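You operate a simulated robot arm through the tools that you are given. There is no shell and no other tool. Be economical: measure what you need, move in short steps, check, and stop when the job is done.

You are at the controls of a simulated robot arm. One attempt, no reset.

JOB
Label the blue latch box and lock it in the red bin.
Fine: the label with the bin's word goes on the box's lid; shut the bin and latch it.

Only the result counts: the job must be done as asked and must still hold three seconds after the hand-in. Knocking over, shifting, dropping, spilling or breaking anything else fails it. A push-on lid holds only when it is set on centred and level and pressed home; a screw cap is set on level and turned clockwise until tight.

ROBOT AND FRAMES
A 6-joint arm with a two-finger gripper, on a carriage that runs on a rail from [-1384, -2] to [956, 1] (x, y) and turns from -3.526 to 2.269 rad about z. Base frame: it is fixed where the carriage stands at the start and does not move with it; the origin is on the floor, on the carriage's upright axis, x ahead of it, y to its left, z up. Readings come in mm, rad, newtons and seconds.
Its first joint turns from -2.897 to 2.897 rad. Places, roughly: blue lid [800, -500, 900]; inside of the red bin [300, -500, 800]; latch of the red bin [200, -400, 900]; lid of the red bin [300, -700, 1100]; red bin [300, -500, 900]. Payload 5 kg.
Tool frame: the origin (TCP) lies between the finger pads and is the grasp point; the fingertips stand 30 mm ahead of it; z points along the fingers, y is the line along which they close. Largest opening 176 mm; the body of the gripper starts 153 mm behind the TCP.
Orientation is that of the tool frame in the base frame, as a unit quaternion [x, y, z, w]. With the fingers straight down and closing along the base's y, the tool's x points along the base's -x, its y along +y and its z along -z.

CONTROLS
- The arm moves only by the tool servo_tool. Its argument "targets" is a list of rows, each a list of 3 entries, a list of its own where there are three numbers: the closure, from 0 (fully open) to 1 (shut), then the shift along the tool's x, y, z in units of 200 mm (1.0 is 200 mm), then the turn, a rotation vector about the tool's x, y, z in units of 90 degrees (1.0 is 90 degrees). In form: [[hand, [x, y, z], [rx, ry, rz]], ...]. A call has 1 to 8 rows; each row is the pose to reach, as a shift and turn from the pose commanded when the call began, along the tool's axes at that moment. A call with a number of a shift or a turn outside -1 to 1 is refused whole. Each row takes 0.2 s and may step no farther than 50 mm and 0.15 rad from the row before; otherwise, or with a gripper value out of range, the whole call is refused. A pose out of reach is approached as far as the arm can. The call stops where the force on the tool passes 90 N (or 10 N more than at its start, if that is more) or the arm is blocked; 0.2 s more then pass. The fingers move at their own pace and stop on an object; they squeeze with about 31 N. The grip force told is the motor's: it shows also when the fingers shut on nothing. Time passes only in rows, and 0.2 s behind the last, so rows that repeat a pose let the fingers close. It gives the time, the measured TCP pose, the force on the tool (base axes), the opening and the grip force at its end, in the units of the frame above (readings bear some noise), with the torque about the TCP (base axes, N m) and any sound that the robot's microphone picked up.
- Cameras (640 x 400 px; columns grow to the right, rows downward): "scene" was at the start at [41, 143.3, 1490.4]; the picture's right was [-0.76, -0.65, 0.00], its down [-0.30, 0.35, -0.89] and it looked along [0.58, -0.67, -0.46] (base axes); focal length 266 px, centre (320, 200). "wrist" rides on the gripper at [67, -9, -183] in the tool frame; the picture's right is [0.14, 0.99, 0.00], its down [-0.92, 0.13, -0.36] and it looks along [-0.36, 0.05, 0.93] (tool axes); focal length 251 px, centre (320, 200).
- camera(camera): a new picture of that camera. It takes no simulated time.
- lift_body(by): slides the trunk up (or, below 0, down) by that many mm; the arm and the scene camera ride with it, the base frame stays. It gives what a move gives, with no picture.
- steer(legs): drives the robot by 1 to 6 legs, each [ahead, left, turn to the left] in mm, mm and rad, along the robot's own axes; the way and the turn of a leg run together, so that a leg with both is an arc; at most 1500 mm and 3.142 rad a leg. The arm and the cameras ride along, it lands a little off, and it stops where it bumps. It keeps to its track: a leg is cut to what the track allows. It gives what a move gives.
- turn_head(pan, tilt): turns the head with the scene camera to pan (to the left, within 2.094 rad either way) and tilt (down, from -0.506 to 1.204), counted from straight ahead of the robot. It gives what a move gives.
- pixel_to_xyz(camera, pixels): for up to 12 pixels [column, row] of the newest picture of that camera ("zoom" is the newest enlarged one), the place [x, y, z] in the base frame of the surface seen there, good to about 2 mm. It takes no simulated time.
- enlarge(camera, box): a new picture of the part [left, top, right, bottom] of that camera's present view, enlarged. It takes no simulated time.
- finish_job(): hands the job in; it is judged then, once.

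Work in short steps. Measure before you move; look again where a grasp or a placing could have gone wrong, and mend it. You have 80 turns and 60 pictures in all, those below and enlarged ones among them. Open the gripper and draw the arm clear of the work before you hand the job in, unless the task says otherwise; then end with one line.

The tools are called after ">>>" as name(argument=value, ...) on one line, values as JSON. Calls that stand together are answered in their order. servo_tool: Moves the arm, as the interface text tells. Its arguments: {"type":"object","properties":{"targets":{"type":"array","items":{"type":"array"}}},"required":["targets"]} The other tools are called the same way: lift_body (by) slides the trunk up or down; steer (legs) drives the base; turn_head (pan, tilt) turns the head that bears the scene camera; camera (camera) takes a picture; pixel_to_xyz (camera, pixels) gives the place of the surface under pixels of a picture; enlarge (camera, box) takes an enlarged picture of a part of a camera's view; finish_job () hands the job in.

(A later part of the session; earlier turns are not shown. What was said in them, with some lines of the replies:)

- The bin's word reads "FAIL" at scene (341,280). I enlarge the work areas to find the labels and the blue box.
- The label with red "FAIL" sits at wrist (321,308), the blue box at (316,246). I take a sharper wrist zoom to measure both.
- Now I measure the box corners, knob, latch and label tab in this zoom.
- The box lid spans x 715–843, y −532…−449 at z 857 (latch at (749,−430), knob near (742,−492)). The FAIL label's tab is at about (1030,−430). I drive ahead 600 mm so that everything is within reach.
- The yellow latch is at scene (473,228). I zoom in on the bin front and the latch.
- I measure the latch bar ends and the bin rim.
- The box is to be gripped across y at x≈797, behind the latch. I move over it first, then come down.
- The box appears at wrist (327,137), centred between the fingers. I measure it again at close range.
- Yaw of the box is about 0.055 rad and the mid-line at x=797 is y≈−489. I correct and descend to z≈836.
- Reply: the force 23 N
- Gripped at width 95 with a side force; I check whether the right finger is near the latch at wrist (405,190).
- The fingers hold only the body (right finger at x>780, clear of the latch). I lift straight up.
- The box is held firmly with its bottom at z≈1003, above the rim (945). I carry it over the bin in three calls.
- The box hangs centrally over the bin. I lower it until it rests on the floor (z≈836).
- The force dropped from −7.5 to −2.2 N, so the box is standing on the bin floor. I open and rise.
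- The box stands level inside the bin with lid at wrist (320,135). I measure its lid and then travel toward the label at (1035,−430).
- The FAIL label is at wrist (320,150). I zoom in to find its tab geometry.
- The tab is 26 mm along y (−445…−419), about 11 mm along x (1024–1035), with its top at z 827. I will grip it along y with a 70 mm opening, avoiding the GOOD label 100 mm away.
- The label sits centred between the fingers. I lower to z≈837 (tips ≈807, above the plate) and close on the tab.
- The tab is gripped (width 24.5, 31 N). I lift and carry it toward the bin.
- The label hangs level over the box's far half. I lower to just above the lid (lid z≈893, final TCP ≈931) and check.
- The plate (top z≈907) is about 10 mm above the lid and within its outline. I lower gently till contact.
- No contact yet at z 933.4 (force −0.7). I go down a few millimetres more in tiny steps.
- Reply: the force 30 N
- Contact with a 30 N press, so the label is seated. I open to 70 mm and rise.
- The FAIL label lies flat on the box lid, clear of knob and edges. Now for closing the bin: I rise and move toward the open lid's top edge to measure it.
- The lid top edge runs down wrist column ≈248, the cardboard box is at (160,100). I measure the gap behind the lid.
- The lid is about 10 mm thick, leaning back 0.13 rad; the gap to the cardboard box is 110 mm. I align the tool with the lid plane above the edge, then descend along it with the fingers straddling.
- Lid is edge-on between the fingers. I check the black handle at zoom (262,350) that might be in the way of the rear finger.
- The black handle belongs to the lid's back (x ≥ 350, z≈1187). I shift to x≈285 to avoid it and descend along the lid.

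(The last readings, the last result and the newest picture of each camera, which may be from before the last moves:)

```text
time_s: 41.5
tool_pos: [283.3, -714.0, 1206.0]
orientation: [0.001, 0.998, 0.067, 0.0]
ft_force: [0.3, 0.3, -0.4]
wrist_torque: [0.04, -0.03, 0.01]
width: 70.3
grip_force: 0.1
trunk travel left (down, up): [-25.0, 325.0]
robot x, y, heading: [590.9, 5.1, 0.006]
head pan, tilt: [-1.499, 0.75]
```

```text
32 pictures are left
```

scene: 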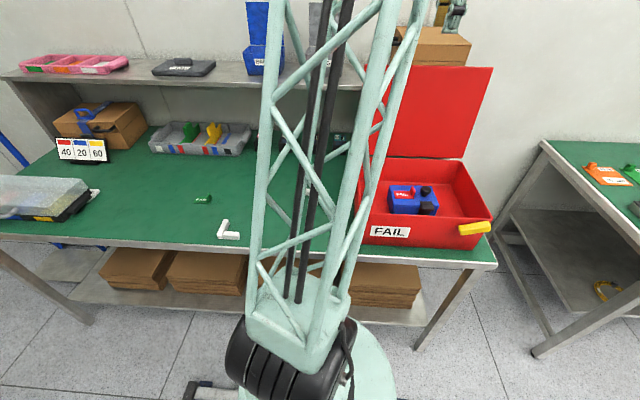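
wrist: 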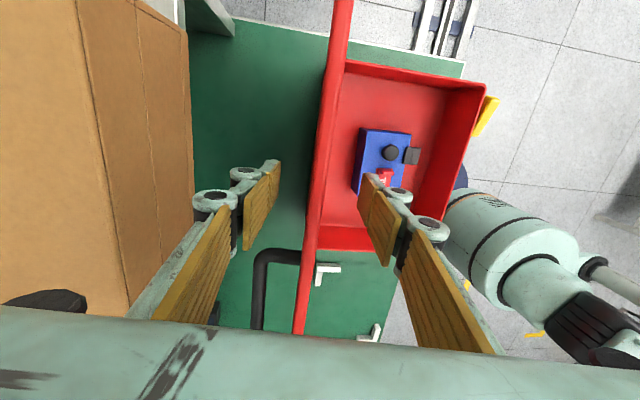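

Fingers straddle the lid cleanly. I narrow the gap to ~24 mm (loose cage) and swing 0.4 rad about the hinge (r≈265 mm).

>>> servo_tool(targets=[[0.865, [0, 0, 0], [0, 0, 0]], [0.865, [0, 0, 0], [0, 0, 0]], [0.865, [0, 0, 0], [0, 0, 0]], [0.865, [0.0, 0.1323, 0.0066], [0.0637, 0, 0]], [0.865, [0, 0.2632, 0.0264], [0.1273, 0, 0]], [0.865, [0, 0.3916, 0.0592], [0.191, 0, 0]], [0.865, [0, 0.516, 0.1046], [0.2546, 0, 0]], [0.865, [0, 0.516, 0.1046], [0.2546, 0, 0]]])

>>> camera(camera="wrist")

```text
time_s: 43.3
tool_pos: [285.6, -606.2, 1203.3]
orientation: [0.001, 0.991, -0.134, -0.001]
ft_force: [1.1, 1.8, 1.8]
wrist_torque: [-0.16, 0.01, 0.01]
width: 23.6
grip_force: 0.0
trunk travel left (down, up): [-25.0, 325.0]
robot x, y, heading: [592.0, -2.0, 0.001]
head pan, tilt: [-1.499, 0.75]
```

```text
31 pictures are left
```

wrist: 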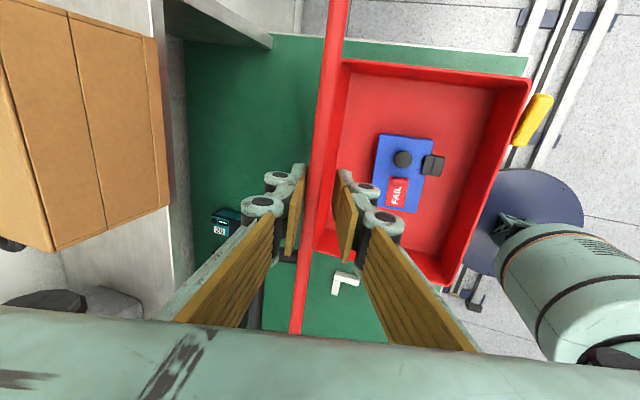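

The lid follows in the cage (now ≈15° past vertical). I continue the swing another 0.6 rad.

>>> servo_tool(targets=[[0.865, [0.0, 0.1323, 0.0066], [0.0637, 0, 0]], [0.865, [0, 0.2632, 0.0264], [0.1273, 0, 0]], [0.865, [0, 0.3916, 0.0592], [0.191, 0, 0]], [0.865, [0, 0.516, 0.1046], [0.2546, 0, 0]], [0.865, [0, 0.6352, 0.1622], [0.3183, 0, 0]], [0.865, [0, 0.7481, 0.2314], [0.382, 0, 0]], [0.865, [0, 0.7481, 0.2314], [0.382, 0, 0]]])

>>> camera(camera="wrist")

>>> camera(camera="scene")

```text
time_s: 44.9
tool_pos: [288.3, -526.0, 1167.4]
orientation: [0.003, 0.952, -0.306, -0.001]
ft_force: [0.1, 0.5, -0.8]
wrist_torque: [0.01, 0.0, 0.01]
width: 23.8
grip_force: 0.1
out of reach, approached as far as the arm can: row 4, 5, 6, 7
trunk travel left (down, up): [-25.0, 325.0]
robot x, y, heading: [592.4, -3.3, -0.002]
head pan, tilt: [-1.499, 0.75]
```

```text
30 pictures are left
```

wrist: 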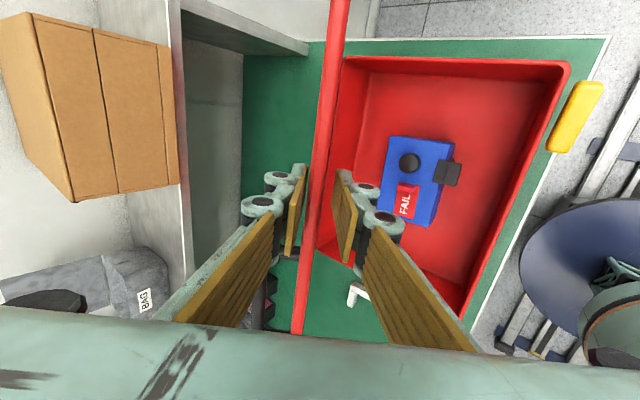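

```text
29 pictures are left
```

scene: 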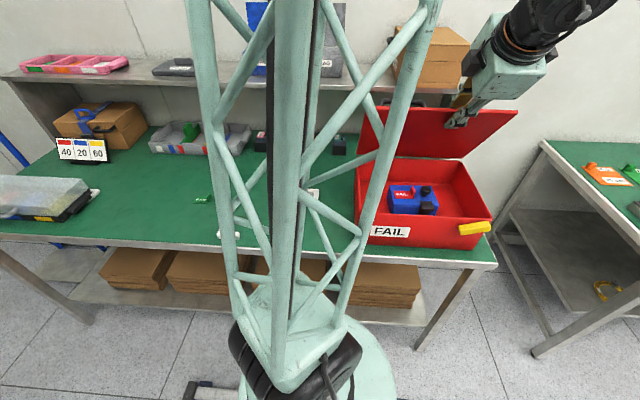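

The arm hit its reach limit, but the lid stays by itself at ~55° (force ≈0, no finger touching). I open the cage a bit and withdraw along the tool axis.

>>> servo_tool(targets=[[0.7, [0, 0, 0], [0, 0, 0]], [0.7, [0, 0, 0], [0, 0, 0]], [0.7, [0, 0, -0.15], [0, 0, 0]], [0.7, [0, 0, -0.3], [0, 0, 0]], [0.7, [0, 0, -0.45], [0, 0, 0]]])

>>> camera(camera="wrist")

```text
time_s: 46.1
tool_pos: [287.2, -472.1, 1239.0]
orientation: [0.002, 0.952, -0.306, 0.0]
ft_force: [-0.8, 0.2, 0.4]
wrist_torque: [0.07, -0.05, 0.03]
width: 52.8
grip_force: 0.0
trunk travel left (down, up): [-25.0, 325.0]
robot x, y, heading: [595.6, -1.5, 0.004]
head pan, tilt: [-1.499, 0.75]
```

```text
28 pictures are left
```

wrist: 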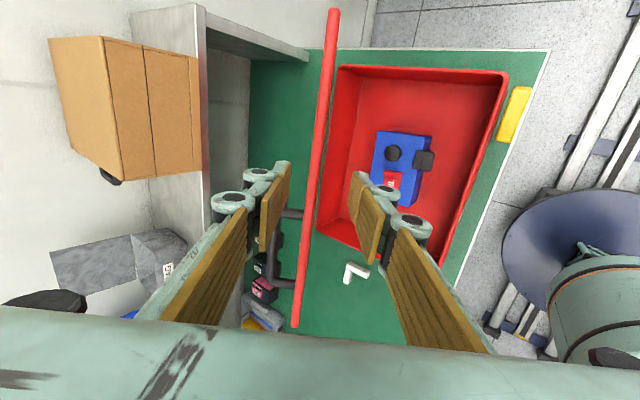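

The lid stays put. I swing the tool back to vertical with fingers shut, hovering above the lid's outer face.

>>> servo_tool(targets=[[1, [0, -0.131, -0.183], [-0.05, 0, 0]], [1, [0, -0.22, -0.16], [-0.13, 0, 0]], [1, [0, -0.31, -0.13], [-0.21, 0, 0]], [1, [0, -0.4, -0.1], [-0.29, 0, 0]], [1, [0, -0.48, -0.07], [-0.36, 0, 0]], [1, [0, -0.565, -0.032], [-0.395, 0, 0]], [1, [0, -0.565, -0.032], [-0.395, 0, 0]]])

>>> camera(camera="wrist")

```text
time_s: 47.7
tool_pos: [285.4, -563.0, 1309.2]
orientation: [0.003, 1.0, 0.0, 0.0]
ft_force: [-0.5, -0.9, -1.0]
wrist_torque: [0.2, -0.02, 0.01]
width: 0.0
grip_force: 31.4
trunk travel left (down, up): [-25.0, 325.0]
robot x, y, heading: [590.4, 0.6, 0.003]
head pan, tilt: [-1.499, 0.75]
```

```text
27 pictures are left
```

wrist: 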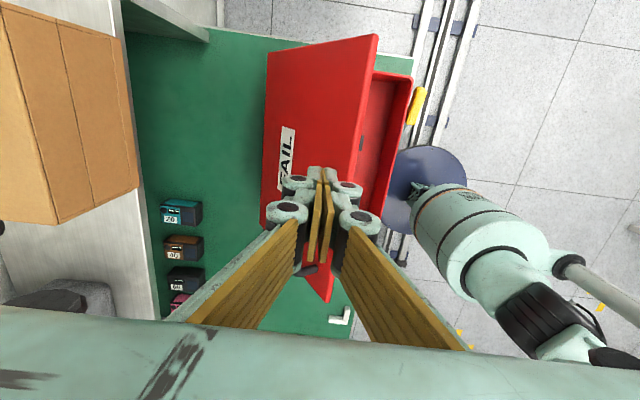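

The lid's outer face (with FAIL label) is below the closed fingers. I measure lid points for the push.

>>> pixel_to_xyz(camera="wrist", pixels=[[374, 40], [272, 60], [355, 150], [340, 120], [300, 120], [361, 145], [330, 295], [312, 272], [270, 200], [418, 100]])

>>> enlarge(camera="wrist", box=[250, 20, 450, 170])

```text
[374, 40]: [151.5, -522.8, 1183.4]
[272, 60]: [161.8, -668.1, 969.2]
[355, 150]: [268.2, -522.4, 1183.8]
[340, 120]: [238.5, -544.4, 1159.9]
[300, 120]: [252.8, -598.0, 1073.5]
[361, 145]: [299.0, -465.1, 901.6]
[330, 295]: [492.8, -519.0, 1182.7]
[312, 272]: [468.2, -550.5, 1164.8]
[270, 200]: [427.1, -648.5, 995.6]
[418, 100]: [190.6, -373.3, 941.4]
```

```text
2.67 times, centred on (350, 95) of wrist
```

zoom: 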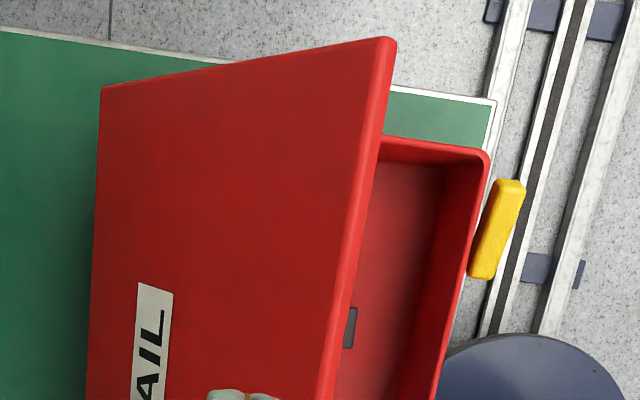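

Lid outer face is at ~56°, its edge at (−522,1183). I come down onto the face and push it along its arc with the closed fingertips.

>>> servo_tool(targets=[[1, [0, 0.025, 0.22], [0, 0, 0]], [1, [0, 0.04, 0.44], [0, 0, 0]], [1, [0, 0.05, 0.58], [0, 0, 0]], [1, [0, 0.13, 0.68], [0, 0, 0]], [1, [0, 0.225, 0.79], [0, 0, 0]], [1, [0, 0.3, 0.87], [0, 0, 0]], [1, [0, 0.37, 0.945], [0, 0, 0]]])

>>> camera(camera="wrist")

```text
time_s: 49.3
tool_pos: [285.8, -488.1, 1120.2]
orientation: [0.003, 1.0, -0.001, 0.0]
ft_force: [0.0, -0.3, -0.6]
wrist_torque: [0.03, 0.06, 0.01]
width: 0.1
grip_force: 30.9
trunk travel left (down, up): [-25.0, 325.0]
robot x, y, heading: [592.0, -1.8, 0.006]
head pan, tilt: [-1.499, 0.75]
```

```text
25 pictures are left
```

wrist: 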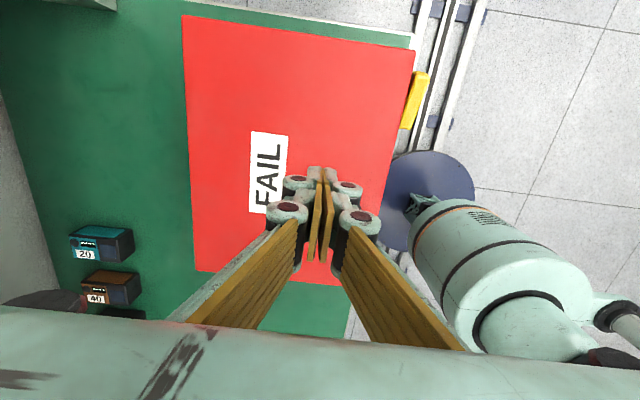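

The lid appears to have swung down ahead of the fingers. I measure its surface.

>>> pixel_to_xyz(camera="wrist", pixels=[[190, 25], [408, 60], [300, 80], [395, 120], [200, 200], [388, 170], [415, 100], [425, 80], [345, 262]])

>>> enlarge(camera="scene", box=[340, 130, 500, 260])

```text
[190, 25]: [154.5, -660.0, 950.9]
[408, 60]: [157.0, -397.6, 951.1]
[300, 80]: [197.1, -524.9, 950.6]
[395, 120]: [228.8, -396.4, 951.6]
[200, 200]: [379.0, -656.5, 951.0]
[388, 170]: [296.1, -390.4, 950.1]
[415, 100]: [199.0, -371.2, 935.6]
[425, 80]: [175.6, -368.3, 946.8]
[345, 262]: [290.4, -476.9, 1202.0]
```

```text
3.08 times, centred on (420, 195) of scene
```

zoom: 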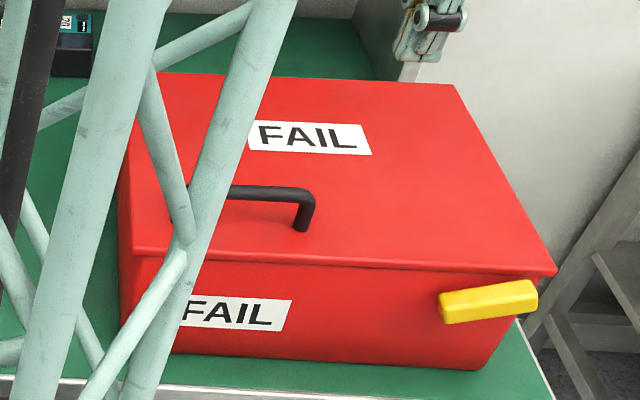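

The lid is shut and flat (z≈951 all over). Now I bring the wrist camera over the yellow latch to see its pivot.

>>> servo_tool(targets=[[1, [0.18, 0.15, 0], [0, 0, 0]], [1, [0.36, 0.3, 0], [0, 0, 0]], [1, [0.54, 0.45, 0], [0, 0, 0]], [1, [0.7, 0.58, 0], [0, 0, 0]], [1, [0.7, 0.58, 0], [0, 0, 0]]])

>>> camera(camera="wrist")

```text
time_s: 50.5
tool_pos: [146.2, -370.6, 1119.8]
orientation: [0.003, 1.0, -0.001, 0.0]
ft_force: [0.7, 0.8, 0.6]
wrist_torque: [-0.12, -0.06, 0.0]
width: 0.1
grip_force: 31.4
trunk travel left (down, up): [-25.0, 325.0]
robot x, y, heading: [594.4, 3.5, -0.002]
head pan, tilt: [-1.499, 0.75]
```

```text
23 pictures are left
```

wrist: 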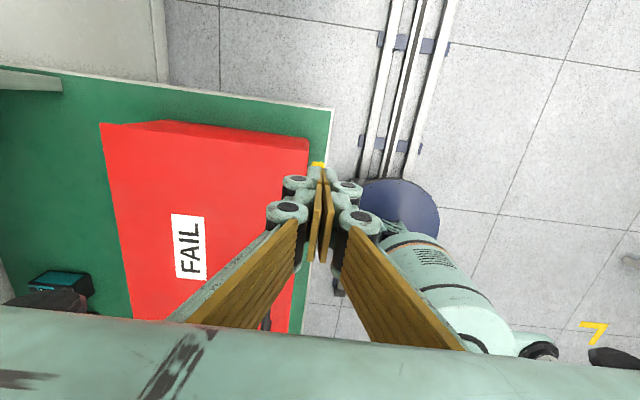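

The fingers hide the latch; I shift to a pose where it appears beside the fingers.

>>> servo_tool(targets=[[1, [-0.18, -0.12, 0], [0, 0, 0]], [1, [-0.36, -0.24, 0.0], [0, 0, 0]], [1, [-0.5, -0.36, 0.1], [0, 0, 0]], [1, [-0.5, -0.36, 0.25], [0, 0, 0]], [1, [-0.5, -0.36, 0.25], [0, 0, 0]]])

>>> enlarge(camera="wrist", box=[340, 40, 500, 200])

```text
time_s: 51.7
tool_pos: [246.9, -446.5, 1069.1]
orientation: [0.003, 1.0, -0.001, 0.0]
ft_force: [-0.4, -0.4, -0.2]
wrist_torque: [0.14, 0.0, 0.03]
width: 0.0
grip_force: 31.3
trunk travel left (down, up): [-25.0, 325.0]
robot x, y, heading: [593.3, 3.4, 0.004]
head pan, tilt: [-1.499, 0.75]
```

```text
2.50 times, centred on (420, 120) of wrist
```

zoom: 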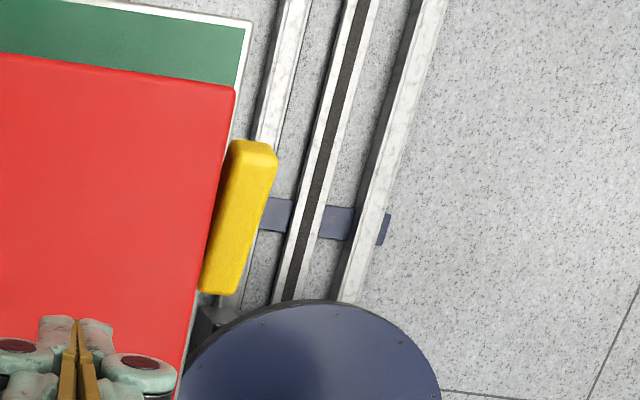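

I measure the bar's ends and the lid front edge next to it.

>>> pixel_to_xyz(camera="zoom", pixels=[[240, 150], [270, 155], [225, 220], [245, 220], [208, 285], [232, 288], [225, 130], [195, 280], [250, 190], [222, 170]])

>>> enlarge(camera="scene", box=[420, 200, 520, 262])

```text
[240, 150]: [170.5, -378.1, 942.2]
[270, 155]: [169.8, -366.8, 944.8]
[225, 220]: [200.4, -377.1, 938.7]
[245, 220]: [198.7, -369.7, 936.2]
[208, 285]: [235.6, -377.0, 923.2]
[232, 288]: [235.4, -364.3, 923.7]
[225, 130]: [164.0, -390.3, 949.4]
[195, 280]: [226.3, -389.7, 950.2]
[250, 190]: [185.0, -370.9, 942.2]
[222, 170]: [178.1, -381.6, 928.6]
```

```text
6.40 times, centred on (470, 231) of scene
```

zoom: 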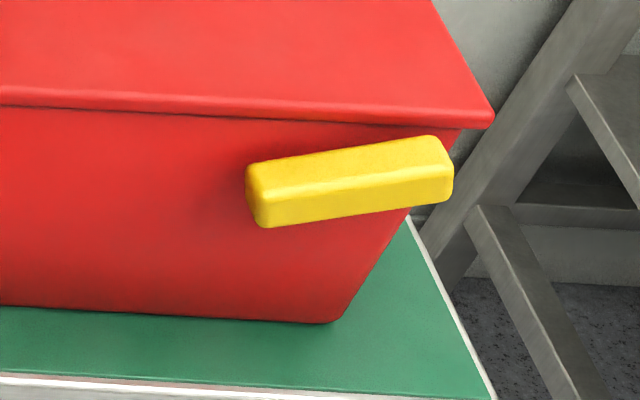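

The bar (x 164–239, tilted ~17° with its −x end high) sits just in front of the lid edge. I'll probe gently which way it turns: closed tips above the high end first.

>>> servo_tool(targets=[[1, [0.12, 0.13, 0], [0, 0, 0]], [1, [0.25, 0.265, 0.1], [0, 0, 0]], [1, [0.375, 0.395, 0.25], [0, 0, 0]], [1, [0.375, 0.395, 0.41], [0, 0, 0]], [1, [0.375, 0.395, 0.41], [0, 0, 0]]])

>>> servo_tool(targets=[[1, [0, 0, 0.025], [0, 0, 0]], [1, [0, 0, 0.05], [0, 0, 0]], [1, [0, 0, 0.075], [0, 0, 0]], [1, [0, 0, 0.1], [0, 0, 0]], [1, [0, 0, 0.1], [0, 0, 0]]])

>>> enlarge(camera="scene", box=[420, 180, 520, 262])

```text
time_s: 52.9
tool_pos: [171.9, -364.4, 986.5]
orientation: [0.003, 1.0, -0.001, 0.0]
ft_force: [-0.4, -0.4, -1.0]
wrist_torque: [0.07, -0.12, 0.01]
width: 0.0
grip_force: 31.2
trunk travel left (down, up): [-25.0, 325.0]
robot x, y, heading: [595.0, -1.4, 0.003]
head pan, tilt: [-1.499, 0.75]
```

```text
time_s: 54.1
tool_pos: [171.2, -365.5, 971.7]
orientation: [0.004, 1.0, -0.004, -0.003]
ft_force: [-15.2, 8.3, 74.6]
wrist_torque: [0.1, 0.54, 0.04]
width: 5.9
grip_force: 44.9
trunk travel left (down, up): [-25.0, 325.0]
robot x, y, heading: [591.6, 2.5, 0.002]
head pan, tilt: [-1.499, 0.75]
```

```text
4.88 times, centred on (470, 221) of scene
```

zoom: 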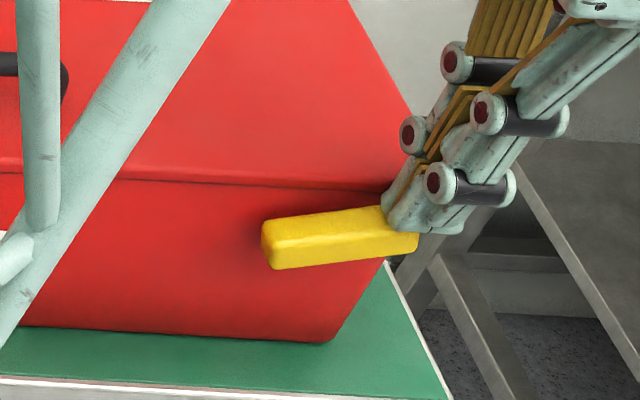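

75 N and no motion: the −x end does not go down. I back off and try pressing the other end (x≈232).

>>> servo_tool(targets=[[1, [0, 0, -0.1], [0, 0, 0]], [1, [0, 0, -0.2], [0, 0, 0]], [1, [-0.15, 0, -0.2], [0, 0, 0]], [1, [-0.3, 0, -0.2], [0, 0, 0]], [1, [-0.3, 0, -0.2], [0, 0, 0]]])

>>> enlarge(camera="scene", box=[420, 180, 520, 262])

>>> pixel_to_xyz(camera="zoom", pixels=[[270, 235], [410, 215], [345, 225], [120, 180], [380, 187], [100, 260], [270, 262], [415, 240]])

```text
time_s: 55.3
tool_pos: [231.8, -365.6, 1008.3]
orientation: [0.002, 1.0, -0.001, 0.0]
ft_force: [0.0, -0.5, 1.0]
wrist_torque: [0.01, 0.08, -0.02]
width: 0.0
grip_force: 45.0
trunk travel left (down, up): [-25.0, 325.0]
robot x, y, heading: [587.4, -3.4, 0.005]
head pan, tilt: [-1.499, 0.75]
```

```text
4.88 times, centred on (470, 221) of scene
```

zoom: 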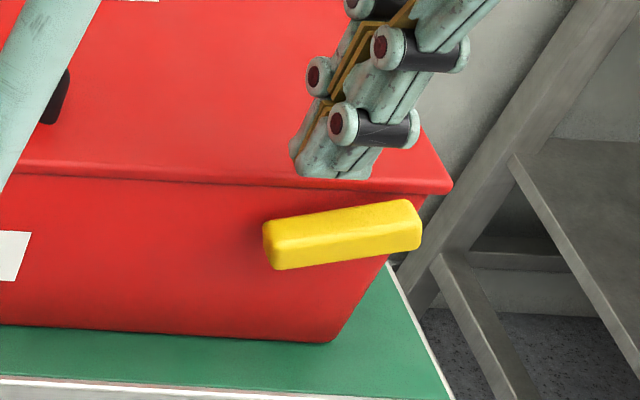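

```text
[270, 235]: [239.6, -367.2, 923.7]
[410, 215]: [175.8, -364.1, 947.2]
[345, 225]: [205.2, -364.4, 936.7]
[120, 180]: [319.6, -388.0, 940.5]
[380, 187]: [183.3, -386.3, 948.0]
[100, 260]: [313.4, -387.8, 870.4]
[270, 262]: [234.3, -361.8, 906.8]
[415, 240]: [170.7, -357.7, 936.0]
```

Latch and bin unchanged. I press gently on the +x end (top z≈924).

>>> servo_tool(targets=[[1, [0, 0, 0.15], [0, 0, 0]], [1, [0, 0, 0.24], [0, 0, 0]], [1, [0, 0, 0.27], [0, 0, 0]], [1, [0, 0, 0.3], [0, 0, 0]], [1, [0, 0, 0.33], [0, 0, 0]], [1, [0, 0, 0.36], [0, 0, 0]], [1, [0, 0, 0.36], [0, 0, 0]]])

>>> enlarge(camera="scene", box=[420, 180, 520, 262])

```text
time_s: 56.3
tool_pos: [231.9, -365.5, 958.0]
orientation: [0.002, 1.0, -0.003, -0.004]
ft_force: [17.6, 18.5, 63.3]
wrist_torque: [0.45, 0.56, -0.17]
width: 6.1
grip_force: 45.5
trunk travel left (down, up): [-25.0, 325.0]
robot x, y, heading: [589.4, -0.2, 0.002]
head pan, tilt: [-1.499, 0.75]
stopped in row 4: the force on the tool passed its limit at 103 N (the readings are from after the stop); the commanded pose is now the measured one
```

```text
4.88 times, centred on (470, 221) of scene
```

zoom: 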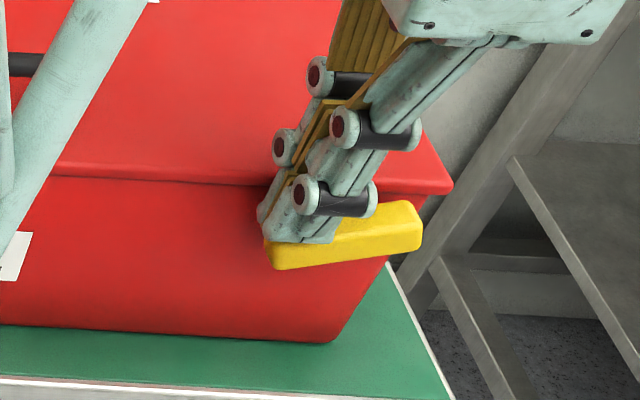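

Blocked again, so it pivots near one end and must go upward. I rise, turn the gripper 90° about its axis and open it to ~115 mm, to take the bar by its two ends.

>>> servo_tool(targets=[[1, [0, 0, -0.15], [0, 0, 0]], [1, [0, 0, -0.35], [0, 0, 0.09]], [0.35, [0.05, 0.02, -0.5], [0, 0, 0.18]], [0.35, [0.1, 0.02, -0.5], [0, 0, 0.27]], [0.35, [0.15, 0.02, -0.5], [0, 0, 0.36]], [0.35, [0.15, 0.02, -0.5], [0, 0, 0.45]], [0.35, [0.15, 0.02, -0.5], [0, 0, 0.54]]])

>>> servo_tool(targets=[[0.35, [0, 0, 0], [0, 0, 0.09]], [0.35, [0, 0, 0], [0, 0, 0.18]], [0.35, [0, 0, 0], [0, 0, 0.27]], [0.35, [0, 0, 0], [0, 0, 0.36]], [0.35, [0, 0, 0], [0, 0, 0.46]], [0.35, [0, 0, 0], [0, 0, 0.46]]])

>>> camera(camera="wrist")

```text
time_s: 57.9
tool_pos: [199.2, -364.5, 1054.5]
orientation: [0.414, 0.91, -0.004, 0.0]
ft_force: [-0.3, 0.8, -0.6]
wrist_torque: [0.0, -0.03, -0.02]
width: 114.0
grip_force: 0.1
trunk travel left (down, up): [-25.0, 325.0]
robot x, y, heading: [590.6, 2.5, 0.004]
head pan, tilt: [-1.499, 0.75]
```

```text
refused: row 5 steps farther than a row can; nothing moved
```

```text
17 pictures are left
```

wrist: 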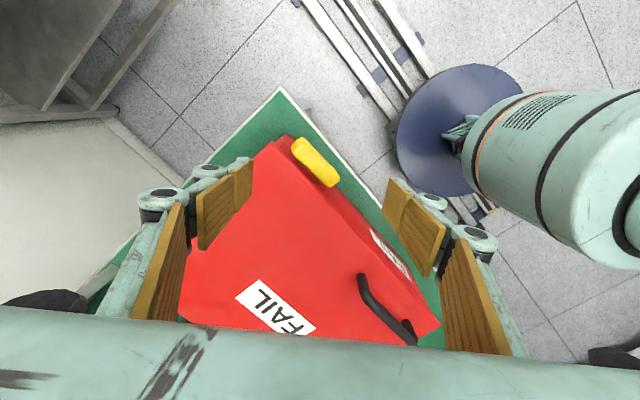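

I finish the turn in allowed steps.

>>> servo_tool(targets=[[0.35, [0, 0, 0], [0, 0, 0.09]], [0.35, [0, 0, 0], [0, 0, 0.18]], [0.35, [0, 0, 0], [0, 0, 0.27]], [0.35, [0, 0, 0], [0, 0, 0.36]], [0.35, [0, 0, 0], [0, 0, 0.42]], [0.35, [0, 0, 0], [0, 0, 0.455]], [0.35, [0, 0, 0], [0, 0, 0.455]]])

>>> enlarge(camera="wrist", box=[200, 60, 440, 260])

```text
time_s: 59.5
tool_pos: [200.5, -363.5, 1054.5]
orientation: [0.706, 0.708, -0.003, 0.001]
ft_force: [-0.6, 0.6, 0.2]
wrist_torque: [-0.02, -0.02, -0.03]
width: 114.3
grip_force: 0.0
trunk travel left (down, up): [-25.0, 325.0]
robot x, y, heading: [588.0, -0.2, 0.0]
head pan, tilt: [-1.499, 0.75]
```

```text
2.00 times, centred on (320, 160) of wrist
```

zoom: 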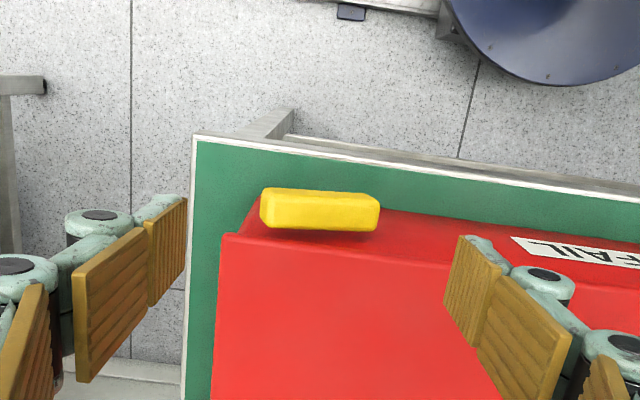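

The view shows the bar between the fingers at zoom (320,210). I tilt the tool 0.315 rad to match the bar and approach to 90 mm before it.

>>> servo_tool(targets=[[0.35, [0, 0.05, 0.05], [0.067, 0, 0]], [0.35, [-0.004, 0.1, 0.13], [0.134, 0, 0]], [0.35, [-0.007, 0.148, 0.213], [0.2, 0, 0]], [0.35, [-0.007, 0.148, 0.213], [0.2, 0, 0]]])

>>> camera(camera="wrist")

>>> pixel_to_xyz(camera="wrist", pixels=[[320, 160], [300, 160], [340, 160], [320, 150], [320, 170]])

```text
time_s: 60.5
tool_pos: [230.4, -365.9, 1011.5]
orientation: [0.698, 0.699, -0.115, -0.11]
ft_force: [0.5, -0.4, 0.1]
wrist_torque: [0.04, 0.06, -0.03]
width: 114.5
grip_force: 0.1
trunk travel left (down, up): [-25.0, 325.0]
robot x, y, heading: [592.4, 2.6, 0.001]
head pan, tilt: [-1.499, 0.75]
```

```text
15 pictures are left
```

wrist: 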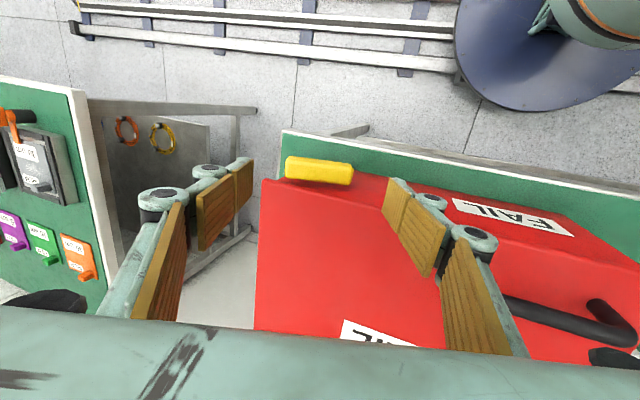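

```text
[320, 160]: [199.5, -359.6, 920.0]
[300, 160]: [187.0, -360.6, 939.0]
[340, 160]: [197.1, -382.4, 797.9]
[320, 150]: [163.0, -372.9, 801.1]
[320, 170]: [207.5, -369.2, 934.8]
```

The bar lies centred between the fingers. I go in 84 mm along the tool and close on its ends.

>>> servo_tool(targets=[[0.35, [0, 0, 0.15], [0, 0, 0]], [0.35, [0, 0, 0.3], [0, 0, 0]], [0.35, [0, 0, 0.42], [0, 0, 0]], [0.35, [0, 0, 0.42], [0, 0, 0]], [1, [0, 0, 0.42], [0, 0, 0]], [1, [0, 0, 0.42], [0, 0, 0]], [1, [0, 0, 0.42], [0, 0, 0]]])

>>> camera(camera="wrist")

```text
time_s: 62.1
tool_pos: [203.6, -364.6, 932.1]
orientation: [0.698, 0.699, -0.114, -0.111]
ft_force: [-7.3, -0.1, 4.8]
wrist_torque: [-0.04, -0.01, 0.08]
width: 73.7
grip_force: 45.1
trunk travel left (down, up): [-25.0, 325.0]
robot x, y, heading: [585.9, 5.1, 0.007]
head pan, tilt: [-1.499, 0.75]
```

```text
14 pictures are left
```

wrist: 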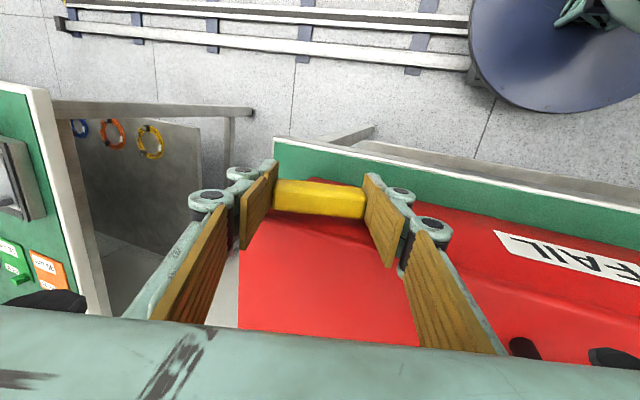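

Gripped by its ends (73.7 mm). I test a small turn: −x end up about the +x end.

>>> servo_tool(targets=[[1, [0, 0.0025, -0.0095], [0.045, 0, 0]], [1, [0, 0.0055, -0.019], [0.089, 0, 0]], [1, [0, 0.0055, -0.019], [0.089, 0, 0]]])

>>> enlarge(camera="scene", box=[420, 180, 520, 262])

```text
time_s: 62.9
tool_pos: [205.2, -365.6, 935.3]
orientation: [0.687, 0.69, -0.162, -0.159]
ft_force: [-6.0, -0.4, 7.3]
wrist_torque: [-0.14, -0.03, 0.64]
width: 73.7
grip_force: 45.7
trunk travel left (down, up): [-25.0, 325.0]
robot x, y, heading: [591.6, 2.0, 0.002]
head pan, tilt: [-1.499, 0.75]
```

```text
4.88 times, centred on (470, 221) of scene
```

zoom: 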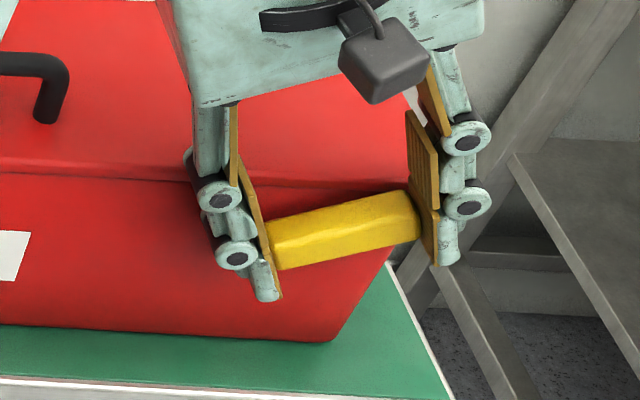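

Forces remain small and the bar follows, so its pivot is at the +x end. I continue 0.4 rad in small steps.

>>> servo_tool(targets=[[1, [0, 0.0037, -0.0138], [0.0637, 0, 0]], [1, [0, 0.0087, -0.0272], [0.1273, 0, 0]], [1, [0, 0.0151, -0.04], [0.191, 0, 0]], [1, [0, 0.0228, -0.052], [0.2546, 0, 0]], [1, [0, 0.0228, -0.052], [0.2546, 0, 0]]])

>>> enlarge(camera="scene", box=[420, 180, 520, 262])

```text
time_s: 63.8
tool_pos: [211.8, -369.8, 939.4]
orientation: [0.657, 0.656, -0.258, -0.267]
ft_force: [9.4, 14.5, 6.2]
wrist_torque: [-0.58, -0.32, 2.05]
width: 73.9
grip_force: 44.8
out of reach, approached as far as the arm can: row 3, 4
trunk travel left (down, up): [-25.0, 325.0]
robot x, y, heading: [592.8, 1.4, 0.001]
head pan, tilt: [-1.499, 0.75]
stopped in row 4: the force on the tool passed its limit at 112 N (the readings are from after the stop); the commanded pose is now the measured one
```

```text
4.88 times, centred on (470, 221) of scene
```

zoom: 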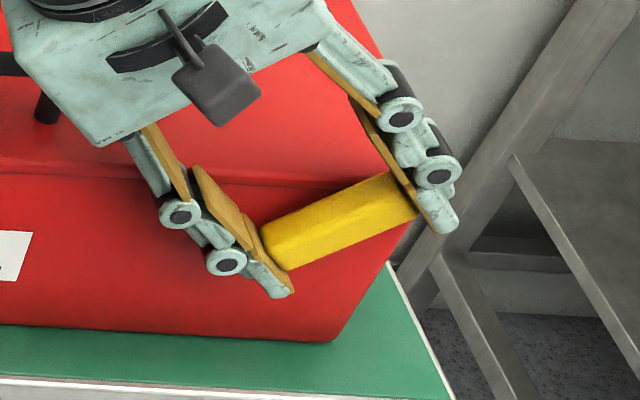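

The bar has turned to ~43° (pivot at its +x end confirmed), but the arm is at a limit. I release, shift slightly away from the bin and retract.

>>> servo_tool(targets=[[0.35, [0, 0, 0], [0, 0, 0]], [0.35, [0.0, 0, 0], [0, 0, 0]], [0.35, [0.02, 0, 0], [0, 0, 0]], [0.35, [0.03, 0, -0.1], [-0.06, 0, 0]], [0.35, [0.03, 0, -0.25], [-0.14, 0, 0]], [0.35, [0.03, 0, -0.4], [-0.22, 0, 0]], [0.35, [0.03, 0, -0.55], [-0.3, 0, 0]]])

>>> enlarge(camera="scene", box=[400, 160, 520, 262])

```text
time_s: 65.4
tool_pos: [286.1, -369.2, 1020.5]
orientation: [0.698, 0.701, -0.098, -0.108]
ft_force: [2.6, -1.1, -0.2]
wrist_torque: [0.26, 0.36, -0.09]
width: 114.4
grip_force: 0.2
out of reach, approached as far as the arm can: row 3
trunk travel left (down, up): [-25.0, 325.0]
robot x, y, heading: [594.4, -0.1, 0.005]
head pan, tilt: [-1.499, 0.75]
```

```text
3.92 times, centred on (460, 211) of scene
```

zoom: 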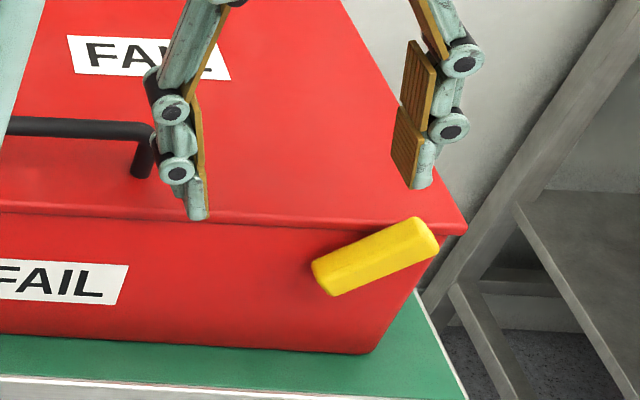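

The bar stays where it was left. I measure its ends and the lid/bin edges.

>>> pixel_to_xyz(camera="zoom", pixels=[[318, 268], [335, 290], [420, 222], [432, 248], [375, 245], [405, 225], [250, 219], [460, 230], [250, 300], [345, 285]])

```text
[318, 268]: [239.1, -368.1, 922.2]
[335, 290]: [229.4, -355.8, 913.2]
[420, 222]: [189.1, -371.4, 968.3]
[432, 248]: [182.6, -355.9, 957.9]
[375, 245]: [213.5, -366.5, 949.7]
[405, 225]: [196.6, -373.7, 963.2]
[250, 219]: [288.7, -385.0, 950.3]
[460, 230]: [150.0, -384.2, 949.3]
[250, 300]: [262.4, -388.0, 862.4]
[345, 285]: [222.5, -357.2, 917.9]
```

The bar's free end is now at about (183,961). I shut the fingers, set the tool upright and move to the −x side of the bar, so I can push its end toward +x.

>>> servo_tool(targets=[[1, [0.005, -0.043, -0.144], [-0.06, 0, 0]], [1, [0.01, -0.043, -0.144], [-0.12, 0, 0]], [1, [0.015, -0.043, -0.144], [-0.186, 0, 0]], [1, [0.02, -0.268, -0.076], [-0.186, 0, 0]], [1, [0.025, -0.493, -0.008], [-0.186, 0, 0]], [1, [0.025, -0.718, 0.06], [-0.186, 0, 0]], [1, [0.025, -0.718, 0.06], [-0.186, 0, 0]]])

>>> servo_tool(targets=[[1, [0, 0, 0.2], [0, 0, 0]], [1, [0, 0, 0.39], [0, 0, 0]], [1, [0, 0, 0.39], [0, 0, 0]]])

>>> enlarge(camera="scene", box=[400, 160, 520, 262])

```text
time_s: 67.0
tool_pos: [146.5, -363.0, 1049.1]
orientation: [0.708, 0.706, 0.005, -0.003]
ft_force: [-0.5, -1.0, -0.6]
wrist_torque: [0.04, -0.12, -0.02]
width: 0.0
grip_force: 31.2
trunk travel left (down, up): [-25.0, 325.0]
robot x, y, heading: [589.8, 2.6, -0.0]
head pan, tilt: [-1.499, 0.75]
```

```text
time_s: 67.8
tool_pos: [145.6, -361.2, 970.1]
orientation: [0.708, 0.706, 0.006, -0.003]
ft_force: [0.1, 0.1, -1.1]
wrist_torque: [0.13, -0.08, 0.03]
width: 0.0
grip_force: 31.1
trunk travel left (down, up): [-25.0, 325.0]
robot x, y, heading: [591.4, 1.1, 0.001]
head pan, tilt: [-1.499, 0.75]
```

```text
3.92 times, centred on (460, 211) of scene
```

zoom: 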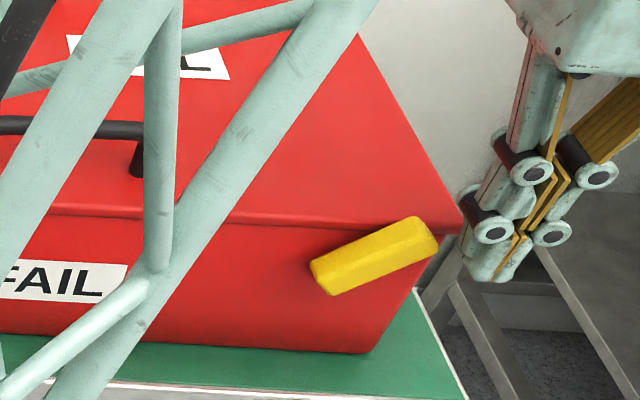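

The fingers stand beside the bar's free end. I push toward +x in small steps.

>>> servo_tool(targets=[[1, [0, 0.06, 0], [0, 0, 0]], [1, [0, 0.11, 0], [0, 0, 0]], [1, [0, 0.16, -0.01], [0, 0, 0]], [1, [0, 0.2, -0.02], [0, 0, 0]], [1, [0, 0.24, -0.03], [0, 0, 0]], [1, [0, 0.27, -0.04], [0, 0, 0]], [1, [0, 0.3, -0.05], [0, 0, 0]]])

>>> enlarge(camera="scene", box=[400, 160, 520, 262])

```text
time_s: 68.7
tool_pos: [170.7, -361.3, 979.9]
orientation: [0.71, 0.704, -0.004, -0.005]
ft_force: [-12.3, 3.5, 14.5]
wrist_torque: [0.0, -0.21, 0.01]
width: 0.0
grip_force: 31.3
trunk travel left (down, up): [-25.0, 325.0]
robot x, y, heading: [590.9, 0.1, -0.001]
head pan, tilt: [-1.499, 0.75]
stopped in row 4: the force on the tool passed its limit at 100 N (the readings are from after the stop); the commanded pose is now the measured one
```

```text
3.92 times, centred on (460, 211) of scene
```

zoom: 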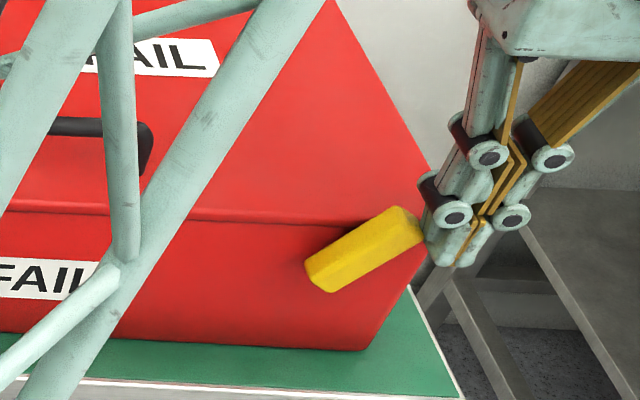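

Stopped at 100 N. I check whether the bin stayed and what angle the bar has reached.

>>> pixel_to_xyz(camera="zoom", pixels=[[308, 265], [325, 288], [398, 212], [416, 235], [360, 240], [365, 348], [355, 343], [215, 216], [300, 330], [216, 45], [400, 290]])

>>> camera(camera="wrist")

```text
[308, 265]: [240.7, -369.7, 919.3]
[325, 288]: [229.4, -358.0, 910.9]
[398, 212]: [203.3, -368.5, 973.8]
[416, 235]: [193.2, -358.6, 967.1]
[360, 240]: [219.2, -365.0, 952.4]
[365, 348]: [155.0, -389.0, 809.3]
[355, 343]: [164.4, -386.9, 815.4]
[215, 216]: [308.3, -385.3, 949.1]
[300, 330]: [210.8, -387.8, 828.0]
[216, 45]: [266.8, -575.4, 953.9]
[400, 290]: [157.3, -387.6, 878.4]
```

```text
8 pictures are left
```

wrist: 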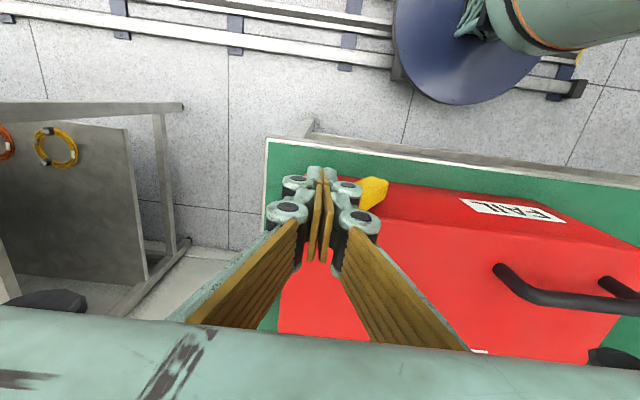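

The bin has not moved, and the bar turned from 43° to ~55°. The force fell off after the stop, so it looks like friction/damping; I continue more slowly.

>>> servo_tool(targets=[[1, [0, 0.015, -0.005], [0, 0, 0]], [1, [0, 0.03, -0.01], [0, 0, 0]], [1, [0, 0.045, -0.015], [0, 0, 0]], [1, [0, 0.06, -0.02], [0, 0, 0]], [1, [0, 0.075, -0.025], [0, 0, 0]], [1, [0, 0.09, -0.03], [0, 0, 0]], [1, [0, 0.105, -0.035], [0, 0, 0]], [1, [0, 0.12, -0.04], [0, 0, 0]]])

```text
time_s: 69.9
tool_pos: [181.4, -363.5, 986.1]
orientation: [0.711, 0.703, -0.007, -0.005]
ft_force: [-14.0, 9.6, 24.8]
wrist_torque: [0.12, -0.23, 0.19]
width: 0.0
grip_force: 30.8
trunk travel left (down, up): [-25.0, 325.0]
robot x, y, heading: [594.0, 6.0, 0.006]
head pan, tilt: [-1.499, 0.75]
stopped in row 6: the force on the tool passed its limit at 92 N (the readings are from after the stop); the commanded pose is now the measured one
```

It advanced another 11 mm, so it is still turning against drag. I go on with smaller steps.

>>> servo_tool(targets=[[1, [0, 0.008, -0.004], [0, 0, 0]], [1, [0, 0.016, -0.008], [0, 0, 0]], [1, [0, 0.024, -0.012], [0, 0, 0]], [1, [0, 0.032, -0.016], [0, 0, 0]], [1, [0, 0.04, -0.02], [0, 0, 0]], [1, [0, 0.048, -0.024], [0, 0, 0]], [1, [0, 0.056, -0.028], [0, 0, 0]], [1, [0, 0.064, -0.032], [0, 0, 0]]])

>>> servo_tool(targets=[[1, [0, 0.008, -0.004], [0, 0, 0]], [1, [0, 0.016, -0.008], [0, 0, 0]], [1, [0, 0.024, -0.012], [0, 0, 0]], [1, [0, 0.032, -0.016], [0, 0, 0]], [1, [0, 0.04, -0.02], [0, 0, 0]], [1, [0, 0.048, -0.024], [0, 0, 0]], [1, [0, 0.056, -0.028], [0, 0, 0]], [1, [0, 0.064, -0.032], [0, 0, 0]]])

>>> enlarge(camera="scene", box=[400, 160, 520, 262])

>>> pixel_to_xyz(camera="zoom", pixels=[[308, 265], [325, 288], [398, 212], [380, 200], [360, 230], [365, 348], [400, 290], [340, 220], [370, 190], [320, 250]])

```text
time_s: 71.7
tool_pos: [196.3, -363.5, 992.1]
orientation: [0.711, 0.704, -0.005, -0.004]
ft_force: [-14.9, 1.3, 51.7]
wrist_torque: [0.0, -0.41, 0.04]
width: 0.0
grip_force: 31.4
trunk travel left (down, up): [-25.0, 325.0]
robot x, y, heading: [591.5, 2.3, -0.001]
head pan, tilt: [-1.499, 0.75]
```

```text
time_s: 73.5
tool_pos: [205.5, -363.5, 996.1]
orientation: [0.71, 0.704, -0.006, -0.004]
ft_force: [-42.1, 3.9, -22.0]
wrist_torque: [0.11, 1.05, -0.06]
width: 0.0
grip_force: 30.6
trunk travel left (down, up): [-25.0, 325.0]
robot x, y, heading: [591.2, 0.9, -0.0]
head pan, tilt: [-1.499, 0.75]
```

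```text
3.92 times, centred on (460, 211) of scene
```

zoom: 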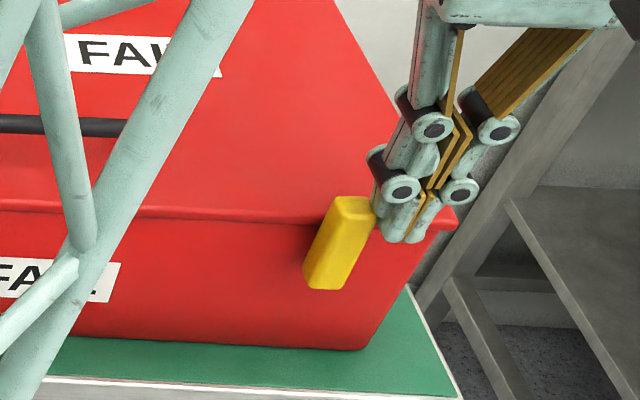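

```text
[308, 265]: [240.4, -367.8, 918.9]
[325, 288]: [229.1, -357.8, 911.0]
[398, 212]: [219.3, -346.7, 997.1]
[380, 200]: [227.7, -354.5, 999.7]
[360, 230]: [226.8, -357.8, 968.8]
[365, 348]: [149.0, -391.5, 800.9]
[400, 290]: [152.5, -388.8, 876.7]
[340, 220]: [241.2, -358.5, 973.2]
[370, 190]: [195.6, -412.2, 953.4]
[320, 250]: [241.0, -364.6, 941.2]
```

The bar is now nearly vertical (left face x≈241 at both z 919 and 973). I push a touch further to seat it at its stop.

>>> servo_tool(targets=[[1, [0, 0.008, 0], [0, 0, 0]], [1, [0, 0.016, 0], [0, 0, 0]], [1, [0, 0.024, 0], [0, 0, 0]], [1, [0, 0.03, 0], [0, 0, 0]], [1, [0, 0.03, 0], [0, 0, 0]]])

```text
time_s: 74.5
tool_pos: [206.0, -364.1, 997.4]
orientation: [0.712, 0.703, -0.011, -0.005]
ft_force: [-41.2, 4.7, -10.0]
wrist_torque: [0.12, 0.88, 0.06]
width: 0.2
grip_force: 30.9
trunk travel left (down, up): [-25.0, 325.0]
robot x, y, heading: [593.0, -0.8, -0.006]
head pan, tilt: [-1.499, 0.75]
stopped in row 5: the force on the tool passed its limit at 91 N (the readings are from after the stop); the commanded pose is now the measured one
```

It is at a hard stop (no further motion at 91 N). I back off, rise clear and look.

>>> servo_tool(targets=[[1, [0, -0.05, 0], [0, 0, 0]], [1, [0, -0.2, 0], [0, 0, 0]], [1, [0, -0.3, -0.2], [0, 0, 0]], [1, [0, -0.3, -0.42], [0, 0, 0]], [0.6, [0.1, -0.2, -0.6], [0, 0, 0]], [0.6, [0.2, -0.1, -0.8], [0, 0, 0]], [0.6, [0.2, -0.1, -1.0], [0, 0, 0]], [0.6, [0.2, -0.1, -1.0], [0, 0, 0]]])

>>> enlarge(camera="scene", box=[330, 130, 510, 262])

>>> pixel_to_xyz(camera="zoom", pixels=[[455, 310], [480, 240], [470, 270], [500, 240], [490, 300], [300, 150], [450, 120], [540, 240], [300, 250]])

```text
time_s: 76.3
tool_pos: [197.7, -323.7, 1199.6]
orientation: [0.711, 0.703, -0.009, -0.006]
ft_force: [-0.6, 0.8, 0.6]
wrist_torque: [-0.09, 0.01, 0.03]
width: 70.6
grip_force: 0.1
trunk travel left (down, up): [-25.0, 325.0]
robot x, y, heading: [589.9, 1.7, -0.005]
head pan, tilt: [-1.499, 0.75]
```

```text
3.03 times, centred on (420, 196) of scene
```

zoom: 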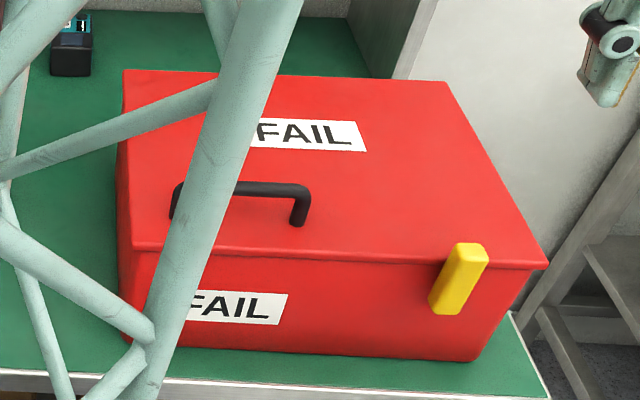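

```text
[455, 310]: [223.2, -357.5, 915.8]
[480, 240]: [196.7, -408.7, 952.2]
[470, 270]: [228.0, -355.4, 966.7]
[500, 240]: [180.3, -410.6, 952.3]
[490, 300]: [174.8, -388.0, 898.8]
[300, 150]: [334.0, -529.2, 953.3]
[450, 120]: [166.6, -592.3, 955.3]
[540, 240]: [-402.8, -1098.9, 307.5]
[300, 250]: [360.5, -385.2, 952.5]
```

The bin is shut and its latch stands upright across the lid edge at the end stop; the gripper is open and clear at z≈1200. I hand the job in.

>>> finish_job()

```text
The job is handed in.
```

I put the FAIL label on the blue box's lid, set the box in the red bin, closed the bin's lid and turned its latch to the end stop. I did not test the latch by trying to lift the lid, and I haven't seen the box and label since the lid came down.
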